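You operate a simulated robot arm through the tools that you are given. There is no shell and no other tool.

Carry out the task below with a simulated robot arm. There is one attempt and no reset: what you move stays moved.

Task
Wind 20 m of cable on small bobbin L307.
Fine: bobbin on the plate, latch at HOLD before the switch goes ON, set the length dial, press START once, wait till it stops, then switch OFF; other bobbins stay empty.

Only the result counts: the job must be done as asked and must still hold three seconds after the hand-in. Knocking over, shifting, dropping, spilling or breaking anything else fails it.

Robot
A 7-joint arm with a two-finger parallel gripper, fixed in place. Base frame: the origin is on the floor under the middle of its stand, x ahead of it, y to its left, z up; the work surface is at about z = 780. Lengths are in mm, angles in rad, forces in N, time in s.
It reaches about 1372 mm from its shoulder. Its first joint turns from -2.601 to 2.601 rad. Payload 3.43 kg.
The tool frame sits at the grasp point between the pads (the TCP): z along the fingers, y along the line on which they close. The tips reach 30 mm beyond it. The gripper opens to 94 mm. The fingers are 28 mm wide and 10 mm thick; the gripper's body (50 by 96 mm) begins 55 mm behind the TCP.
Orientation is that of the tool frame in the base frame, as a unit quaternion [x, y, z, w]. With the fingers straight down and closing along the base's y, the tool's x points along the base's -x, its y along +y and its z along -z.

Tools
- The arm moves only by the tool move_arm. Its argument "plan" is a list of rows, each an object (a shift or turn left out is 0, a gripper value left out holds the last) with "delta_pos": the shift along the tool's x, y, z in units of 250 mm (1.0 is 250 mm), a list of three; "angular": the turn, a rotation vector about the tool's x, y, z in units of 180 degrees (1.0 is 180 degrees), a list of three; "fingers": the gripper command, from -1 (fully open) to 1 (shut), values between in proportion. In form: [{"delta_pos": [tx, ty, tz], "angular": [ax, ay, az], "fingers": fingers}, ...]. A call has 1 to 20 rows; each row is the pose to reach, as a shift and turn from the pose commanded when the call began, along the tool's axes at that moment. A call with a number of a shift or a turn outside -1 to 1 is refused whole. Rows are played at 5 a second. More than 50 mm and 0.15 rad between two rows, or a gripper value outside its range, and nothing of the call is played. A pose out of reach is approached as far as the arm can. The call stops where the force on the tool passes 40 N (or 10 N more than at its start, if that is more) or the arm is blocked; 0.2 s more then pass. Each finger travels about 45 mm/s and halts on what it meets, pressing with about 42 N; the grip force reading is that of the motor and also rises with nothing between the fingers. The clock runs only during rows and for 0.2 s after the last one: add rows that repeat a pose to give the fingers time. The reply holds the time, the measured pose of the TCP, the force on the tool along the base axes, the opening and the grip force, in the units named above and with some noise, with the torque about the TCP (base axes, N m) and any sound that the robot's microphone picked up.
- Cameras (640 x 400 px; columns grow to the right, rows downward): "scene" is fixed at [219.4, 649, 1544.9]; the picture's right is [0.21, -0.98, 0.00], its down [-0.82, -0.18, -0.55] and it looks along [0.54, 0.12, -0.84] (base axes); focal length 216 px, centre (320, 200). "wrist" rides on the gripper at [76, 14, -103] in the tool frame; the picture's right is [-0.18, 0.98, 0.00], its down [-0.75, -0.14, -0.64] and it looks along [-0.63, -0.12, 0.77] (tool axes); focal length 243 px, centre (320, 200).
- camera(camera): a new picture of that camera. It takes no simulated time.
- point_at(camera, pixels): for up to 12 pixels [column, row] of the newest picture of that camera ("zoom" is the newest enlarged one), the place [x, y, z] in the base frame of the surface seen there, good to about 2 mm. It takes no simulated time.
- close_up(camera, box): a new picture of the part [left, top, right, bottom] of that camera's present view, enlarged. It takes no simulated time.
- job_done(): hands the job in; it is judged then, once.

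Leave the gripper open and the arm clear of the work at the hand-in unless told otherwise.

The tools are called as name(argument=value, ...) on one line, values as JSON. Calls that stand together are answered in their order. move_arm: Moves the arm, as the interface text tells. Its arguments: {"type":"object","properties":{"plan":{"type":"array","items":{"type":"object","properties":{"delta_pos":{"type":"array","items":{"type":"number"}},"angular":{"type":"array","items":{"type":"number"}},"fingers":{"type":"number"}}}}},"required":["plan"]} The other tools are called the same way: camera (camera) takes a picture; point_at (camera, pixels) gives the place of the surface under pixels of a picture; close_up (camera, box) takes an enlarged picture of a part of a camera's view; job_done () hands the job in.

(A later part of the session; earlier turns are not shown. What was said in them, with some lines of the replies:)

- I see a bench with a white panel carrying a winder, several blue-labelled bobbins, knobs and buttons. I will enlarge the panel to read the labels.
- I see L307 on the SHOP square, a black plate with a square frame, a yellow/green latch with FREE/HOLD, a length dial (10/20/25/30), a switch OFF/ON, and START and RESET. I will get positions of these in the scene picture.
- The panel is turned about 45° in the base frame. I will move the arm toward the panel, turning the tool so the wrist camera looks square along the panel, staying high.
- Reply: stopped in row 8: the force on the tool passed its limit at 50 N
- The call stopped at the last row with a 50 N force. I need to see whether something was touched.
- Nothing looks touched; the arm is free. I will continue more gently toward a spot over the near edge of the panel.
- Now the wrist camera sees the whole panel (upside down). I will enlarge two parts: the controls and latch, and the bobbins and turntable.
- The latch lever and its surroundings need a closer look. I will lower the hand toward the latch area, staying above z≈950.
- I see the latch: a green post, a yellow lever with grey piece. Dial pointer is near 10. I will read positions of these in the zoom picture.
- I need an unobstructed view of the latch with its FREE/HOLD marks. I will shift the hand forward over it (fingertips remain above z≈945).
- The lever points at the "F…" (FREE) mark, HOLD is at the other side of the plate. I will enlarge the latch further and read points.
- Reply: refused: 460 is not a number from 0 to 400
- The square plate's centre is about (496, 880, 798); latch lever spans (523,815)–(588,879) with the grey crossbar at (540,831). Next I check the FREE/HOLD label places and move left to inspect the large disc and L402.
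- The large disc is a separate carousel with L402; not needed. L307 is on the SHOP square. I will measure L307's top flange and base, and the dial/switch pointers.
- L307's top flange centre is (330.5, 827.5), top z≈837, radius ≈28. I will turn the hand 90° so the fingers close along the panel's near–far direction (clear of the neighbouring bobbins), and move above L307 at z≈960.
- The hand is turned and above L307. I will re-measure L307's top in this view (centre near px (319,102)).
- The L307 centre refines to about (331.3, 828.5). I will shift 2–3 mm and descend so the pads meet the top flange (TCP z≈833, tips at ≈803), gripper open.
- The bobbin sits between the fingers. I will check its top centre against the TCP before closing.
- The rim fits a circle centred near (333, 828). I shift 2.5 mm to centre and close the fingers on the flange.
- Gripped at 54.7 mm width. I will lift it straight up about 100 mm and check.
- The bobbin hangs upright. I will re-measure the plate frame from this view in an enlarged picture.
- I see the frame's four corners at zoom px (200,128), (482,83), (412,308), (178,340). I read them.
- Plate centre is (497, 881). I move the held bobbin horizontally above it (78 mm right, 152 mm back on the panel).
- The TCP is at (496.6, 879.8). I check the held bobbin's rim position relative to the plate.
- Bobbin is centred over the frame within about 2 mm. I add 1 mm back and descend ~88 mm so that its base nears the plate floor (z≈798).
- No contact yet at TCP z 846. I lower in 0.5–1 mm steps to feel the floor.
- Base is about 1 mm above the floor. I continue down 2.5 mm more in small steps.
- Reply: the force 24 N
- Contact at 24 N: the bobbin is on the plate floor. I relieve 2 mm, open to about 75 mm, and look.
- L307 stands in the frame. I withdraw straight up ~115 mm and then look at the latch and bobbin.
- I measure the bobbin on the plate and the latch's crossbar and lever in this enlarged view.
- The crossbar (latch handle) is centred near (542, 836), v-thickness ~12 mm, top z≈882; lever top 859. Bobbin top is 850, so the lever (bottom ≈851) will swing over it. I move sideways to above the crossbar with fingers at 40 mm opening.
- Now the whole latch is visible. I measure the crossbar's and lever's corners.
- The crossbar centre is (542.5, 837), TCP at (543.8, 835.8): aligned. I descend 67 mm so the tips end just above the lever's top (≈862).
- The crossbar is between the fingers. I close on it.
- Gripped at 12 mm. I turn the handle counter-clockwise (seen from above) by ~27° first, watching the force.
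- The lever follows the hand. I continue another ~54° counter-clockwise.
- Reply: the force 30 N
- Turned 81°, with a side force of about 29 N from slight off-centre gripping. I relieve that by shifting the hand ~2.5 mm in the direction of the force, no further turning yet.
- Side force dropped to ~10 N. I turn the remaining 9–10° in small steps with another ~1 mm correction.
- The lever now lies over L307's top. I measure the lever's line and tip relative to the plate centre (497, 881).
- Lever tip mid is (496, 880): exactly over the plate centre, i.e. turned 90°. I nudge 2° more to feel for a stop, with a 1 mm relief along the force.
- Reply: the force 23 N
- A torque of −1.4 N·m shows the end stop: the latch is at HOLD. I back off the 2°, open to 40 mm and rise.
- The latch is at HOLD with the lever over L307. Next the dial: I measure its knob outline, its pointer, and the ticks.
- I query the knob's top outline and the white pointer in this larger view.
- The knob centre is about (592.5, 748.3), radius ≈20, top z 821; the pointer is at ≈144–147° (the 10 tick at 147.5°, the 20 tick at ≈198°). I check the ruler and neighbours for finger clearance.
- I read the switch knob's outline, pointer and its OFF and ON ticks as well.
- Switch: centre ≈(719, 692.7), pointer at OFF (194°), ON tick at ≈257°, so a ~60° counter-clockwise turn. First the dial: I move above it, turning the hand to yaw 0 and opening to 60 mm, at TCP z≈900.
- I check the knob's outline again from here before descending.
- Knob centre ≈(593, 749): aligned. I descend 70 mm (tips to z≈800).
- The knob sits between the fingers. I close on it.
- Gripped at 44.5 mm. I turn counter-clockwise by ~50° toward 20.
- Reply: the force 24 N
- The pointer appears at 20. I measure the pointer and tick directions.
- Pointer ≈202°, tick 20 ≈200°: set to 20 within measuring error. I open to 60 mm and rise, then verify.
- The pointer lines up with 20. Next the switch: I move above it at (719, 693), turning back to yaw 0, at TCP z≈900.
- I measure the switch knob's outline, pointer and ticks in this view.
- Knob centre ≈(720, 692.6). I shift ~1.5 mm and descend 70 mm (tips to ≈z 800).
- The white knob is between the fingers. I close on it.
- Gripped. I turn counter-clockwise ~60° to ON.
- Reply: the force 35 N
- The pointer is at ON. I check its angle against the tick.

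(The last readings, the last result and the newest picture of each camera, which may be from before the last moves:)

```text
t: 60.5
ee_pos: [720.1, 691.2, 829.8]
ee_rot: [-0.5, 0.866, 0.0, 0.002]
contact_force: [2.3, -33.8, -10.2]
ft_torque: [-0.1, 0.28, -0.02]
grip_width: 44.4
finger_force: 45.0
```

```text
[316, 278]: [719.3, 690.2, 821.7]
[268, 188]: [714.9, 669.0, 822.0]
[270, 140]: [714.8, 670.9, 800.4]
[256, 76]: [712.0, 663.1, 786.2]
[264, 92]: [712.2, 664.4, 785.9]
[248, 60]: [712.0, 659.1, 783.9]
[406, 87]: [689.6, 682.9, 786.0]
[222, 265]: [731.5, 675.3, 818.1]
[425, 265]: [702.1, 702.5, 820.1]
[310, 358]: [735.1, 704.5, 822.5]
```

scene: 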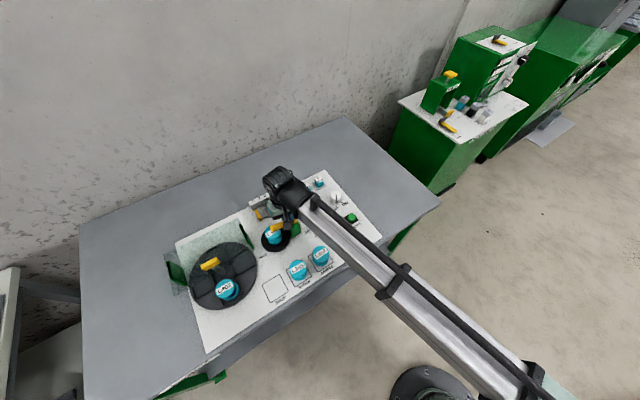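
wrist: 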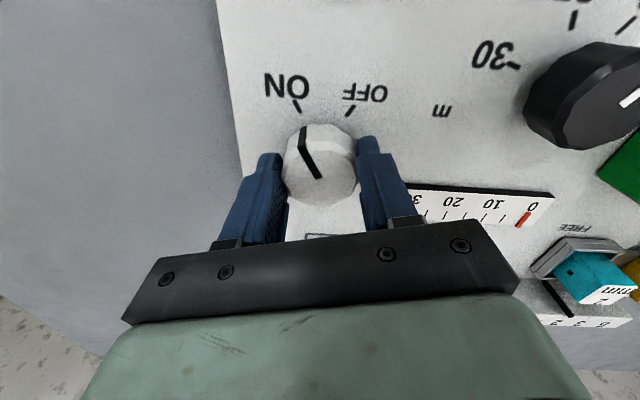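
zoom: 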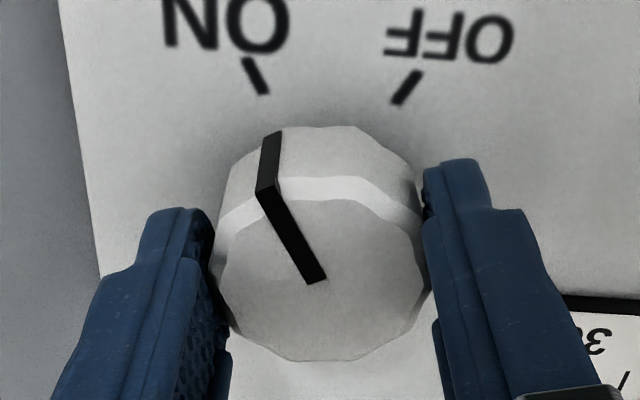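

Pointer ≈257°, ON tick ≈255.5°: ON. I release and rise to z≈935.

move_arm(plan=[{"delta_pos": [0, 0, 0], "fingers": 0.6}, {"delta_pos": [0, 0, 0], "fingers": 0.0}, {"delta_pos": [0, 0, 0], "fingers": -0.277}, {"delta_pos": [0, 0, 0], "fingers": -0.277}, {"delta_pos": [0, 0, -0.03], "fingers": -0.277}, {"delta_pos": [0, 0, -0.1]}, {"delta_pos": [0, 0, -0.2]}, {"delta_pos": [0, 0, -0.3]}, {"delta_pos": [0, 0, -0.38]}, {"delta_pos": [0, 0, -0.42]}, {"delta_pos": [0, 0, -0.42]}])

camera(camera="wrist")

camera(camera="scene")

```text
t: 62.9
ee_pos: [717.7, 693.1, 932.5]
ee_rot: [-0.499, 0.867, 0.001, 0.003]
contact_force: [0.1, -0.2, -0.5]
ft_torque: [0.03, -0.01, 0.03]
grip_width: 60.2
finger_force: 0.1
```

```text
taken
```

wrist: 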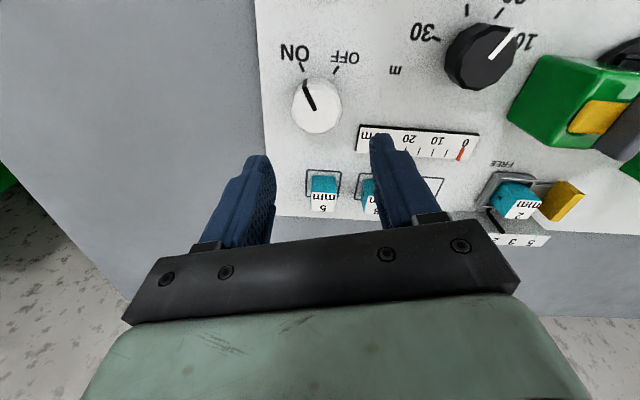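

```text
taken
```

scene: 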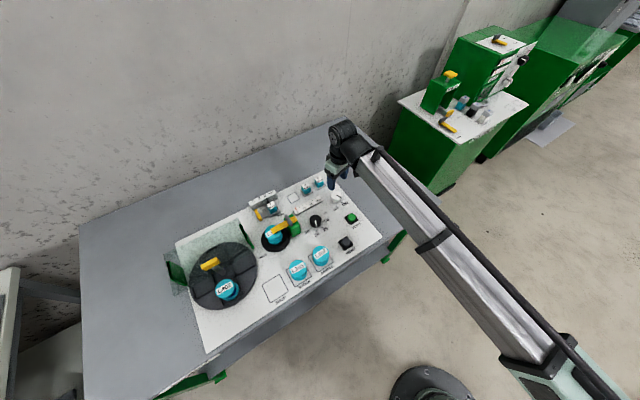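

Switch is ON, everything else still. Now START (green, near (637, 619)). I move above it with the fingers still open to measure it.

move_arm(plan=[{"delta_pos": [0.02, 0.006, 0.0], "angular": [0, 0, 0.01]}, {"delta_pos": [0.07, 0.022, 0.0], "angular": [0, 0, 0.02]}, {"delta_pos": [0.14, 0.044, 0.02], "angular": [0, 0, 0.035]}, {"delta_pos": [0.21, 0.066, 0.04], "angular": [0, 0, 0.05]}, {"delta_pos": [0.28, 0.088, 0.06], "angular": [0, 0, 0.065]}, {"delta_pos": [0.35, 0.11, 0.08], "angular": [0, 0, 0.075]}, {"delta_pos": [0.4, 0.125, 0.088], "angular": [0, 0, 0.082]}, {"delta_pos": [0.418, 0.131, 0.09], "angular": [0, 0, 0.083]}, {"delta_pos": [0.418, 0.131, 0.09], "angular": [0, 0, 0.083]}])

camera(camera="wrist")

close_up(camera="wrist", box=[250, 40, 390, 200])

```text
t: 64.9
ee_pos: [638.7, 618.7, 910.5]
ee_rot: [-0.383, 0.924, 0.001, 0.003]
contact_force: [0.6, -1.2, 0.4]
ft_torque: [0.01, 0.01, -0.04]
grip_width: 59.9
finger_force: 0.1
```

```text
taken
```

wrist: 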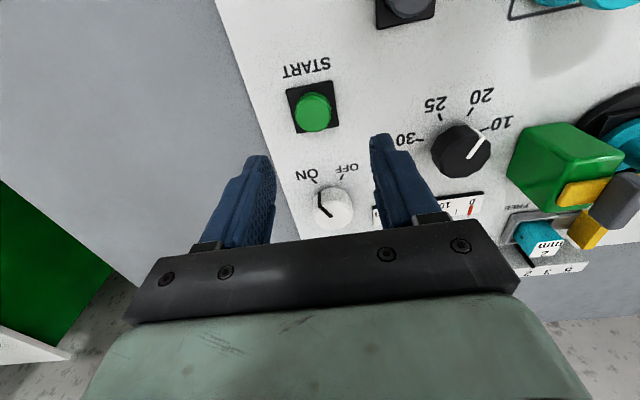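

```text
2.50 times, centred on (320, 120) of wrist
```

zoom: 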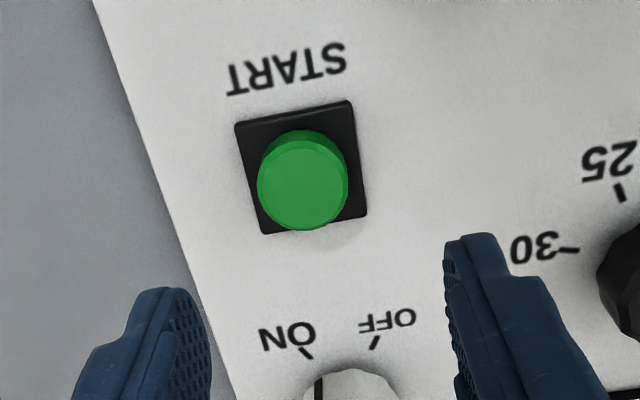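

I measure the button's cap edges and its black base.

point_at(camera="zoom", pixels=[[302, 185], [262, 185], [344, 182], [303, 145], [304, 226], [275, 155], [332, 215], [240, 125], [350, 105], [362, 210], [265, 230], [300, 150]])

```text
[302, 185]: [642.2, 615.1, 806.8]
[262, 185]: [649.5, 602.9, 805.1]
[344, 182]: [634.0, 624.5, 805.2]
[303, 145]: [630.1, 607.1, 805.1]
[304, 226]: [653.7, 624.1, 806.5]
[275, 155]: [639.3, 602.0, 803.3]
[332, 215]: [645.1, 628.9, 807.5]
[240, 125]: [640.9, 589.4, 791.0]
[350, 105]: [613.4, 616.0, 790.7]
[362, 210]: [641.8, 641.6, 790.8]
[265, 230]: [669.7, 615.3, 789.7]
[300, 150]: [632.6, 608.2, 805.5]
```

Button centre is (641.5, 615.5), top z≈806. I shift 4 mm, shut the fingers, and descend to ~5 mm above it.

move_arm(plan=[{"delta_pos": [0, -0.017, 0.0], "fingers": 1}, {"delta_pos": [0, -0.017, 0.03], "fingers": 1}, {"delta_pos": [0, -0.017, 0.08]}, {"delta_pos": [0, -0.017, 0.14]}, {"delta_pos": [0, -0.017, 0.2]}, {"delta_pos": [0, -0.017, 0.24]}, {"delta_pos": [0, -0.017, 0.265]}, {"delta_pos": [0, -0.017, 0.275]}, {"delta_pos": [0, -0.017, 0.275]}])

camera(camera="wrist")

```text
t: 66.9
ee_pos: [641.6, 616.7, 841.6]
ee_rot: [-0.382, 0.924, 0.002, 0.003]
contact_force: [-0.3, 0.5, -0.2]
ft_torque: [-0.01, 0.01, 0.0]
grip_width: 0.1
finger_force: 33.3
```

```text
taken
```

wrist: 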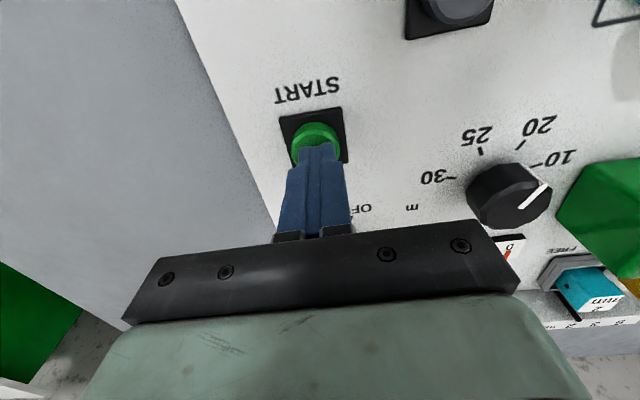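

Closed fingertips are right above START. I press down once (about 6 mm travel) and lift off.

move_arm(plan=[{"delta_pos": [0, 0, 0.016], "fingers": 1}, {"delta_pos": [0, 0, 0.026]}, {"delta_pos": [0, 0, 0.034]}, {"delta_pos": [0, 0, 0.042]}, {"delta_pos": [0, 0, 0.048]}, {"delta_pos": [0, 0, 0.03]}, {"delta_pos": [0, 0, -0.02]}, {"delta_pos": [0, 0, -0.1]}, {"delta_pos": [0, 0, -0.2]}])

camera(camera="scene")

close_up(camera="scene", box=[220, 160, 390, 270])

```text
t: 68.9
ee_pos: [641.2, 617.7, 890.3]
ee_rot: [-0.383, 0.924, 0.001, 0.002]
contact_force: [0.3, -0.5, 0.5]
ft_torque: [0.03, 0.02, 0.01]
grip_width: 0.0
finger_force: 32.8
heard: click
```

```text
taken
```

scene: 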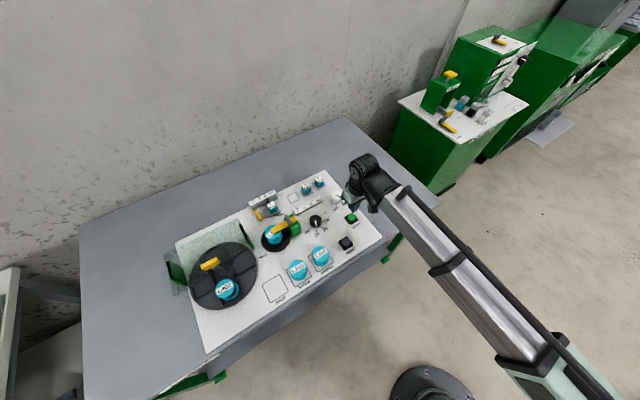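

```text
3.64 times, centred on (305, 215) of scene
```

zoom: 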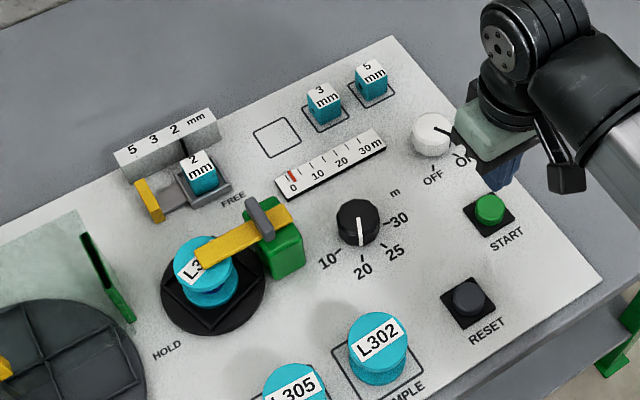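

A click was heard. I wait a second with the arm still and look at the length scale and plate.

move_arm(plan=[{"delta_pos": [0, 0, 0], "fingers": 1}, {"delta_pos": [0, 0, 0]}, {"delta_pos": [0, 0, 0]}, {"delta_pos": [0, 0, 0]}, {"delta_pos": [0, 0, 0]}])

close_up(camera="scene", box=[240, 170, 370, 251])

```text
t: 70.1
ee_pos: [641.5, 617.5, 891.8]
ee_rot: [-0.383, 0.924, 0.001, 0.003]
contact_force: [0.2, -0.3, -0.4]
ft_torque: [0.03, 0.02, 0.01]
grip_width: 0.0
finger_force: 33.0
```

```text
4.92 times, centred on (305, 210) of scene
```

zoom: 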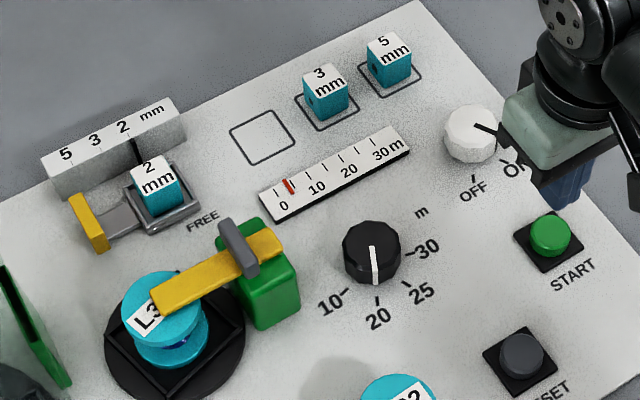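

The red marker has moved to ≈4 m and the plate is turning: winding runs. Meanwhile I move the arm above the switch (yaw 60°, opened to 60 mm), not touching it.

move_arm(plan=[{"delta_pos": [-0.02, 0, -0.02], "angular": [0, 0, -0.01], "fingers": -0.277}, {"delta_pos": [-0.07, 0, -0.05], "angular": [0, 0, -0.02]}, {"delta_pos": [-0.14, -0.003, -0.08], "angular": [0, 0, -0.035]}, {"delta_pos": [-0.21, -0.005, -0.08], "angular": [0, 0, -0.05]}, {"delta_pos": [-0.28, -0.007, -0.08], "angular": [0, 0, -0.065]}, {"delta_pos": [-0.35, -0.009, -0.08], "angular": [0, 0, -0.075]}, {"delta_pos": [-0.41, -0.01, -0.08], "angular": [0, 0, -0.082]}, {"delta_pos": [-0.434, -0.01, -0.08], "angular": [0, 0, -0.083]}, {"delta_pos": [-0.434, -0.01, -0.08], "angular": [0, 0, -0.083]}])

close_up(camera="scene", box=[240, 170, 370, 251])

camera(camera="wrist")

```text
t: 72.1
ee_pos: [719.3, 692.8, 913.3]
ee_rot: [-0.5, 0.866, 0.001, 0.003]
contact_force: [-0.3, 0.4, 0.1]
ft_torque: [0.03, 0.0, 0.02]
grip_width: 60.3
finger_force: 0.0
```

```text
4.92 times, centred on (305, 210) of scene
```

zoom: 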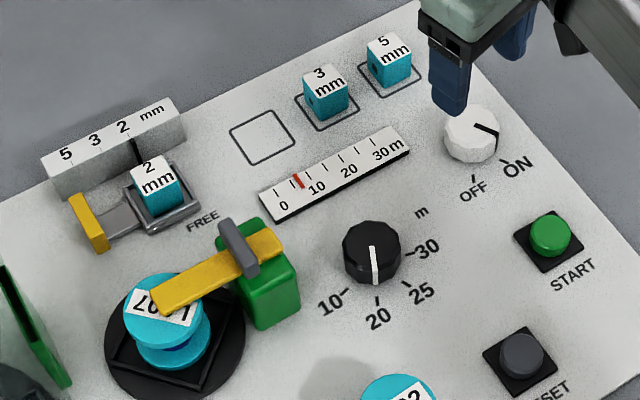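

```text
taken
```

wrist: 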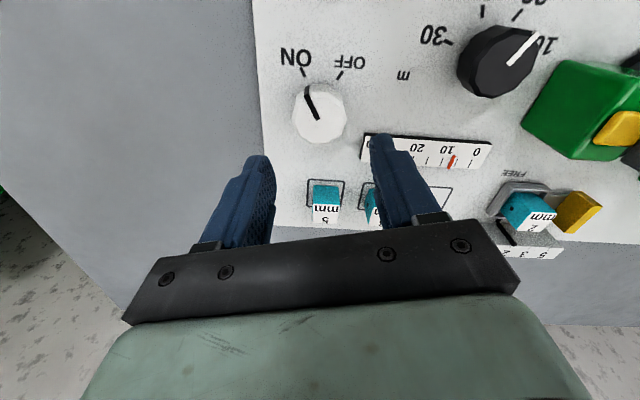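

The marker reads ≈8 m. I hold still for 4 s.

move_arm(plan=[{"fingers": -0.277}, {"fingers": -0.277}, {"fingers": -0.277}, {"fingers": -0.277}, {"fingers": -0.277}, {"fingers": -0.277}, {"fingers": -0.277}, {"fingers": -0.277}, {"fingers": -0.277}, {"fingers": -0.277}, {"fingers": -0.277}, {"fingers": -0.277}, {"fingers": -0.277}, {"fingers": -0.277}, {"fingers": -0.277}, {"fingers": -0.277}, {"fingers": -0.277}, {"fingers": -0.277}, {"fingers": -0.277}, {"fingers": -0.277}])

close_up(camera="scene", box=[240, 170, 370, 251])

```text
t: 76.3
ee_pos: [719.3, 691.7, 912.9]
ee_rot: [-0.498, 0.867, 0.001, 0.003]
contact_force: [0.2, -0.3, 0.6]
ft_torque: [-0.02, 0.03, -0.01]
grip_width: 60.3
finger_force: 0.1
```

```text
4.92 times, centred on (305, 210) of scene
```

zoom: 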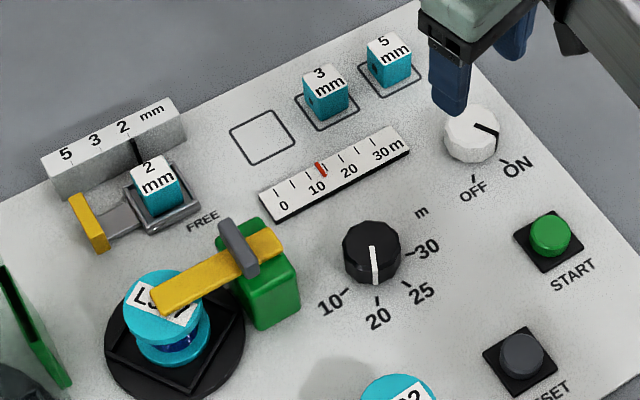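

Marker ≈14 m. I hold another 4 s.

move_arm(plan=[{"fingers": -0.277}, {"fingers": -0.277}, {"fingers": -0.277}, {"fingers": -0.277}, {"fingers": -0.277}, {"fingers": -0.277}, {"fingers": -0.277}, {"fingers": -0.277}, {"fingers": -0.277}, {"fingers": -0.277}, {"fingers": -0.277}, {"fingers": -0.277}, {"fingers": -0.277}, {"fingers": -0.277}, {"fingers": -0.277}, {"fingers": -0.277}, {"fingers": -0.277}, {"fingers": -0.277}, {"fingers": -0.277}, {"fingers": -0.277}])

close_up(camera="scene", box=[240, 170, 370, 251])

```text
t: 80.5
ee_pos: [720.2, 692.0, 912.5]
ee_rot: [-0.5, 0.866, 0.001, 0.004]
contact_force: [-0.1, -0.8, 0.1]
ft_torque: [0.03, 0.0, 0.0]
grip_width: 60.0
finger_force: 0.1
```

```text
4.92 times, centred on (305, 210) of scene
```

zoom: 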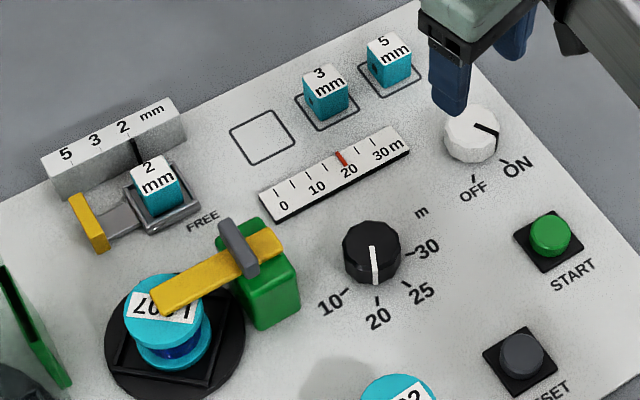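

Marker is at ≈20 m. I hold 3 s more to confirm that it has stopped.

move_arm(plan=[{"fingers": -0.277}, {"fingers": -0.277}, {"fingers": -0.277}, {"fingers": -0.277}, {"fingers": -0.277}, {"fingers": -0.277}, {"fingers": -0.277}, {"fingers": -0.277}, {"fingers": -0.277}, {"fingers": -0.277}, {"fingers": -0.277}, {"fingers": -0.277}, {"fingers": -0.277}, {"fingers": -0.277}, {"fingers": -0.277}])

close_up(camera="scene", box=[240, 170, 370, 251])

```text
t: 83.7
ee_pos: [717.5, 691.8, 912.4]
ee_rot: [-0.499, 0.866, 0.001, 0.004]
contact_force: [0.1, 0.3, 0.0]
ft_torque: [0.02, 0.01, 0.02]
grip_width: 60.3
finger_force: 0.0
```

```text
4.92 times, centred on (305, 210) of scene
```

zoom: 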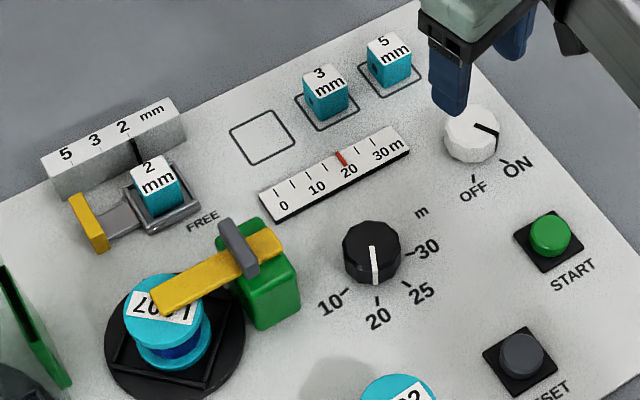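

The marker stays at 20. I hold 2 s more and compare the bobbin label to be sure the plate is at rest.

move_arm(plan=[{"fingers": -0.277}, {"fingers": -0.277}, {"fingers": -0.277}, {"fingers": -0.277}, {"fingers": -0.277}, {"fingers": -0.277}, {"fingers": -0.277}, {"fingers": -0.277}, {"fingers": -0.277}, {"fingers": -0.277}])

close_up(camera="scene", box=[240, 170, 370, 251])

camera(camera="wrist")

point_at(camera="wrist", pixels=[[319, 116], [293, 118], [346, 112], [320, 142], [316, 92], [306, 90], [340, 75], [303, 72]])

```text
t: 85.9
ee_pos: [719.6, 691.9, 914.6]
ee_rot: [-0.499, 0.867, 0.001, 0.004]
contact_force: [0.7, 0.3, -0.3]
ft_torque: [-0.01, 0.01, -0.02]
grip_width: 60.0
finger_force: 0.1
```

```text
4.92 times, centred on (305, 210) of scene
```

zoom: 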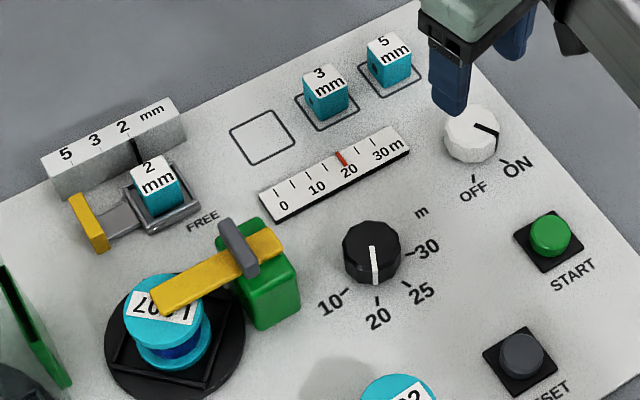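

```text
taken
```

wrist: 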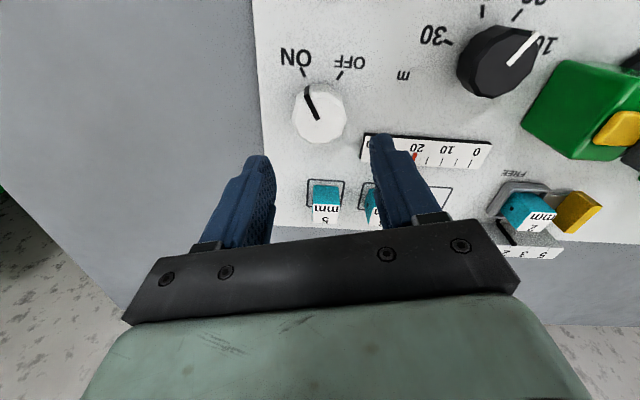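

```text
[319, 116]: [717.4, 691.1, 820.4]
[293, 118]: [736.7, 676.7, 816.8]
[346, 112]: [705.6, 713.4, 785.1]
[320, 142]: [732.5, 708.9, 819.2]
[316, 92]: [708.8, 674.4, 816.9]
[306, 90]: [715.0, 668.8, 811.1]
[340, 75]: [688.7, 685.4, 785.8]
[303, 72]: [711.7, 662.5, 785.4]
```

Unchanged: winding has stopped at 20 m. Now the switch OFF: I descend over the white knob (TCP to z≈829).

move_arm(plan=[{"delta_pos": [0, 0, 0.03], "fingers": -0.277}, {"delta_pos": [0, 0, 0.09]}, {"delta_pos": [0, 0, 0.16]}, {"delta_pos": [0, 0, 0.22]}, {"delta_pos": [0, 0, 0.28]}, {"delta_pos": [0, 0, 0.32]}, {"delta_pos": [0, 0, 0.334]}, {"delta_pos": [0, 0, 0.334]}])

camera(camera="wrist")

```text
t: 87.7
ee_pos: [719.7, 691.7, 830.1]
ee_rot: [-0.499, 0.866, 0.0, 0.004]
contact_force: [-0.5, -0.2, 0.3]
ft_torque: [0.02, 0.0, 0.04]
grip_width: 59.6
finger_force: 0.0
```

```text
taken
```

wrist: 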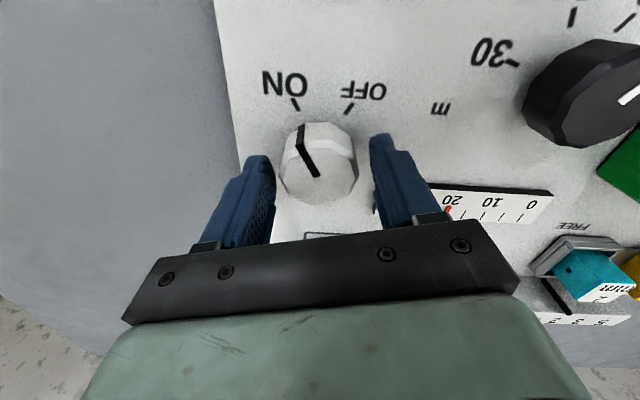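

The knob is between the fingers. I close and then turn clockwise 60° to OFF.

move_arm(plan=[{"fingers": 0.2}, {"fingers": 1}, {"fingers": 1}, {"fingers": 1}, {"fingers": 1}])

move_arm(plan=[{"delta_pos": [0, 0, 0], "angular": [0, 0, 0.015], "fingers": 1}, {"delta_pos": [0, 0, 0], "angular": [0, 0, 0.045]}, {"delta_pos": [0, 0, 0], "angular": [0, 0, 0.08]}, {"delta_pos": [0, 0, 0], "angular": [0, 0, 0.115]}, {"delta_pos": [0, 0, 0], "angular": [0, 0, 0.15]}, {"delta_pos": [0, 0, 0], "angular": [0, 0, 0.185]}, {"delta_pos": [0, 0, 0], "angular": [0, 0, 0.22]}, {"delta_pos": [0, 0, 0], "angular": [0, 0, 0.255]}, {"delta_pos": [0, 0, 0], "angular": [0, 0, 0.29]}, {"delta_pos": [0, 0, 0], "angular": [0, 0, 0.32]}, {"delta_pos": [0, 0, 0], "angular": [0, 0, 0.335]}, {"delta_pos": [0, 0, 0], "angular": [0, 0, 0.335]}])

camera(camera="wrist")

close_up(camera="wrist", box=[260, 80, 380, 220])

```text
t: 88.9
ee_pos: [720.2, 693.3, 830.6]
ee_rot: [-0.499, 0.866, 0.001, 0.004]
contact_force: [8.2, -3.9, -0.7]
ft_torque: [0.29, 0.17, -0.01]
grip_width: 44.3
finger_force: 45.0
```

```text
t: 91.5
ee_pos: [719.6, 692.0, 829.4]
ee_rot: [0.002, 1.0, 0.005, 0.003]
contact_force: [11.4, 19.1, 7.0]
ft_torque: [-0.28, -0.73, 0.57]
grip_width: 44.3
finger_force: 45.2
```

```text
taken
```

wrist: 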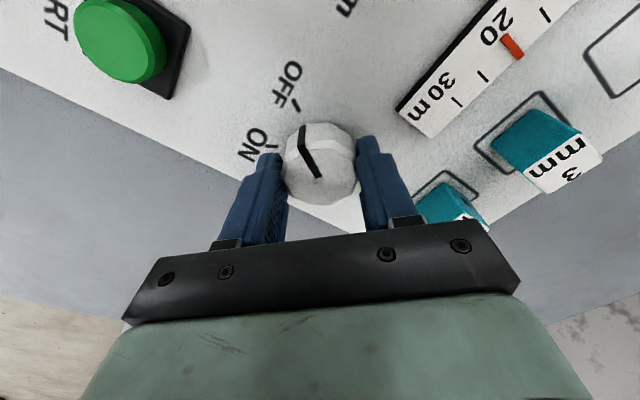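

```text
2.86 times, centred on (320, 150) of wrist
```

zoom: 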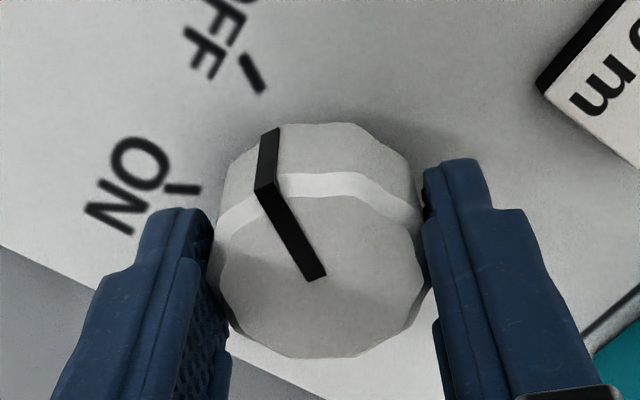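

The pointer is at OFF, with a slight stop torque. I release, rise, and check.

move_arm(plan=[{"delta_pos": [0, 0, 0], "angular": [0, 0, -0.004], "fingers": 1}, {"delta_pos": [0, 0, 0], "angular": [0, 0, -0.004], "fingers": 0.6}, {"delta_pos": [0, 0, 0], "angular": [0, 0, -0.004], "fingers": 0.0}, {"delta_pos": [0, 0, 0], "angular": [0, 0, -0.004], "fingers": -0.277}, {"delta_pos": [0, 0, 0], "angular": [0, 0, -0.004], "fingers": -0.277}, {"delta_pos": [0, 0, -0.03], "angular": [0, 0, -0.004]}, {"delta_pos": [0, 0, -0.1], "angular": [0, 0, -0.004]}, {"delta_pos": [0, 0, -0.2], "angular": [0, 0, -0.004]}, {"delta_pos": [0, 0, -0.32], "angular": [0, 0, -0.004]}, {"delta_pos": [0, 0, -0.44], "angular": [0, 0, -0.004]}, {"delta_pos": [0, 0, -0.54], "angular": [0, 0, -0.004], "fingers": -1}, {"delta_pos": [0, 0, -0.6], "angular": [0, 0, -0.004], "fingers": -1}, {"delta_pos": [0, 0, -0.6], "angular": [0, 0, -0.004], "fingers": -1}])

camera(camera="wrist")

close_up(camera="wrist", box=[240, 0, 460, 140])

close_up(camera="scene", box=[160, 160, 400, 310])

```text
t: 94.3
ee_pos: [719.7, 690.6, 979.3]
ee_rot: [-0.004, 1.0, 0.003, 0.003]
contact_force: [0.2, -1.1, -0.7]
ft_torque: [-0.01, -0.04, 0.02]
grip_width: 94.1
finger_force: 0.2
```

```text
taken
```

wrist: 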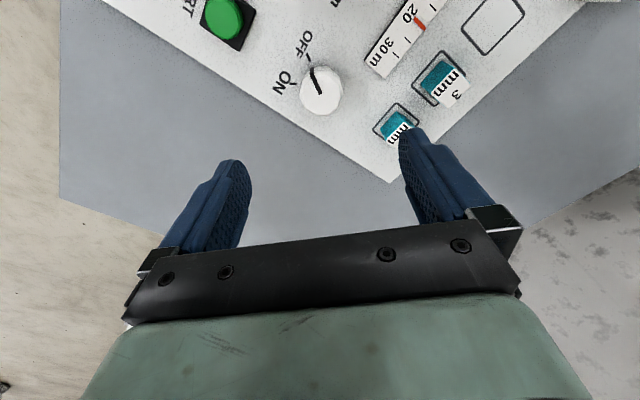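

```text
2.86 times, centred on (350, 70) of wrist
```

zoom: 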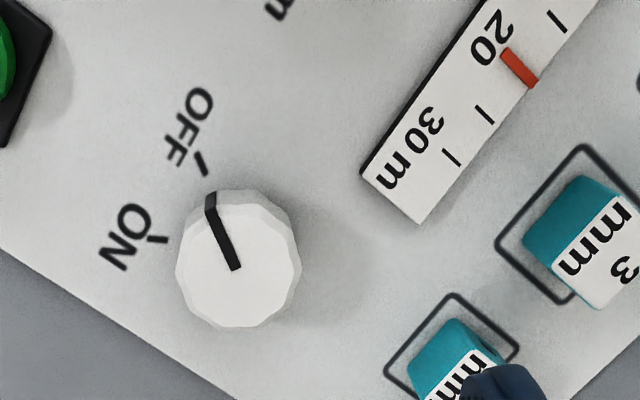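

```text
2.67 times, centred on (280, 235) of scene
```

zoom: 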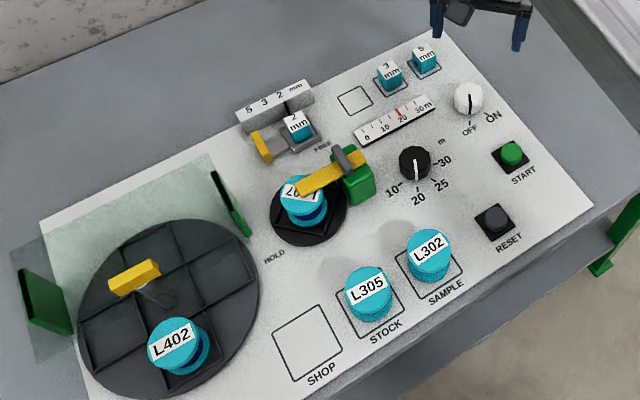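

Switch OFF, marker at 20 m, dial at 20, latch at HOLD, L307 on the plate with cable; other bobbins unmoved. I move the open hand up and away from the panel.

move_arm(plan=[{"delta_pos": [0, 0, -0.05], "fingers": -1}, {"delta_pos": [-0.02, -0.02, -0.15]}, {"delta_pos": [-0.08, -0.08, -0.25]}, {"delta_pos": [-0.15, -0.17, -0.35]}, {"delta_pos": [-0.22, -0.25, -0.43]}, {"delta_pos": [-0.29, -0.33, -0.48]}, {"delta_pos": [-0.34, -0.38, -0.5]}, {"delta_pos": [-0.36, -0.4, -0.5]}, {"delta_pos": [-0.36, -0.4, -0.5]}])

camera(camera="scene")

close_up(camera="scene", box=[240, 170, 370, 251])

```text
t: 96.3
ee_pos: [809.9, 589.7, 1104.7]
ee_rot: [-0.003, 1.0, 0.002, 0.003]
contact_force: [0.1, -0.3, 0.0]
ft_torque: [-0.01, -0.01, -0.02]
grip_width: 94.0
finger_force: 0.2
```

```text
taken
```

scene: 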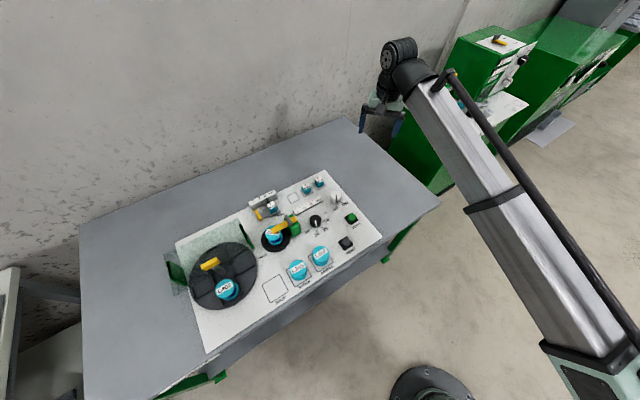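

```text
4.92 times, centred on (305, 210) of scene
```

zoom: 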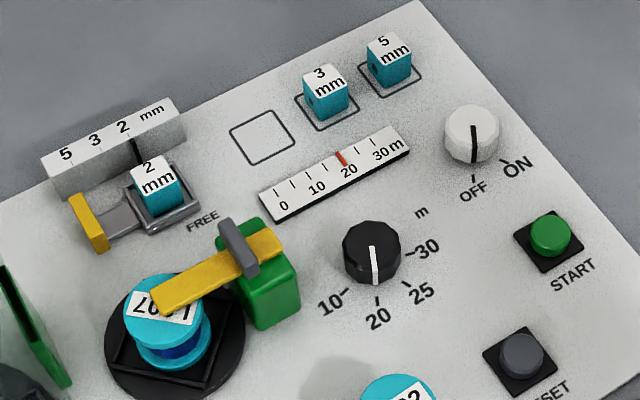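

Final check: the scale is at 20 m, the switch at OFF, the dial at 20 and the latch at HOLD. L307 is on the plate with cable wound, the other bobbins have not been moved, and the arm is clear with the gripper open. I hand the job in.

job_done()

```text
The job is handed in.
```

I wound 20 m of cable on bobbin L307 and handed the job in. No verdict came back with the hand-in.

- **Bobbin:** L307 is on the plate with cable on it. I left it there, with the latch still at HOLD.
- **Order:** the latch was at HOLD and the dial at 20 before the switch went ON. I pressed START once and heard one click.
- **Stop:** the marker stopped at 20 m. It stayed there for about 5 s before I switched OFF.
- **Everything else:** I did not touch L305, L302 or L402. L402 already showed a dark blue core in the first pictures, and it looks the same now.

Early on, one arm move stopped with a 50 N force reading while the hand was well above the bench. The pictures showed nothing touched, and it did not happen again. The arm is clear of the panel with the gripper open.
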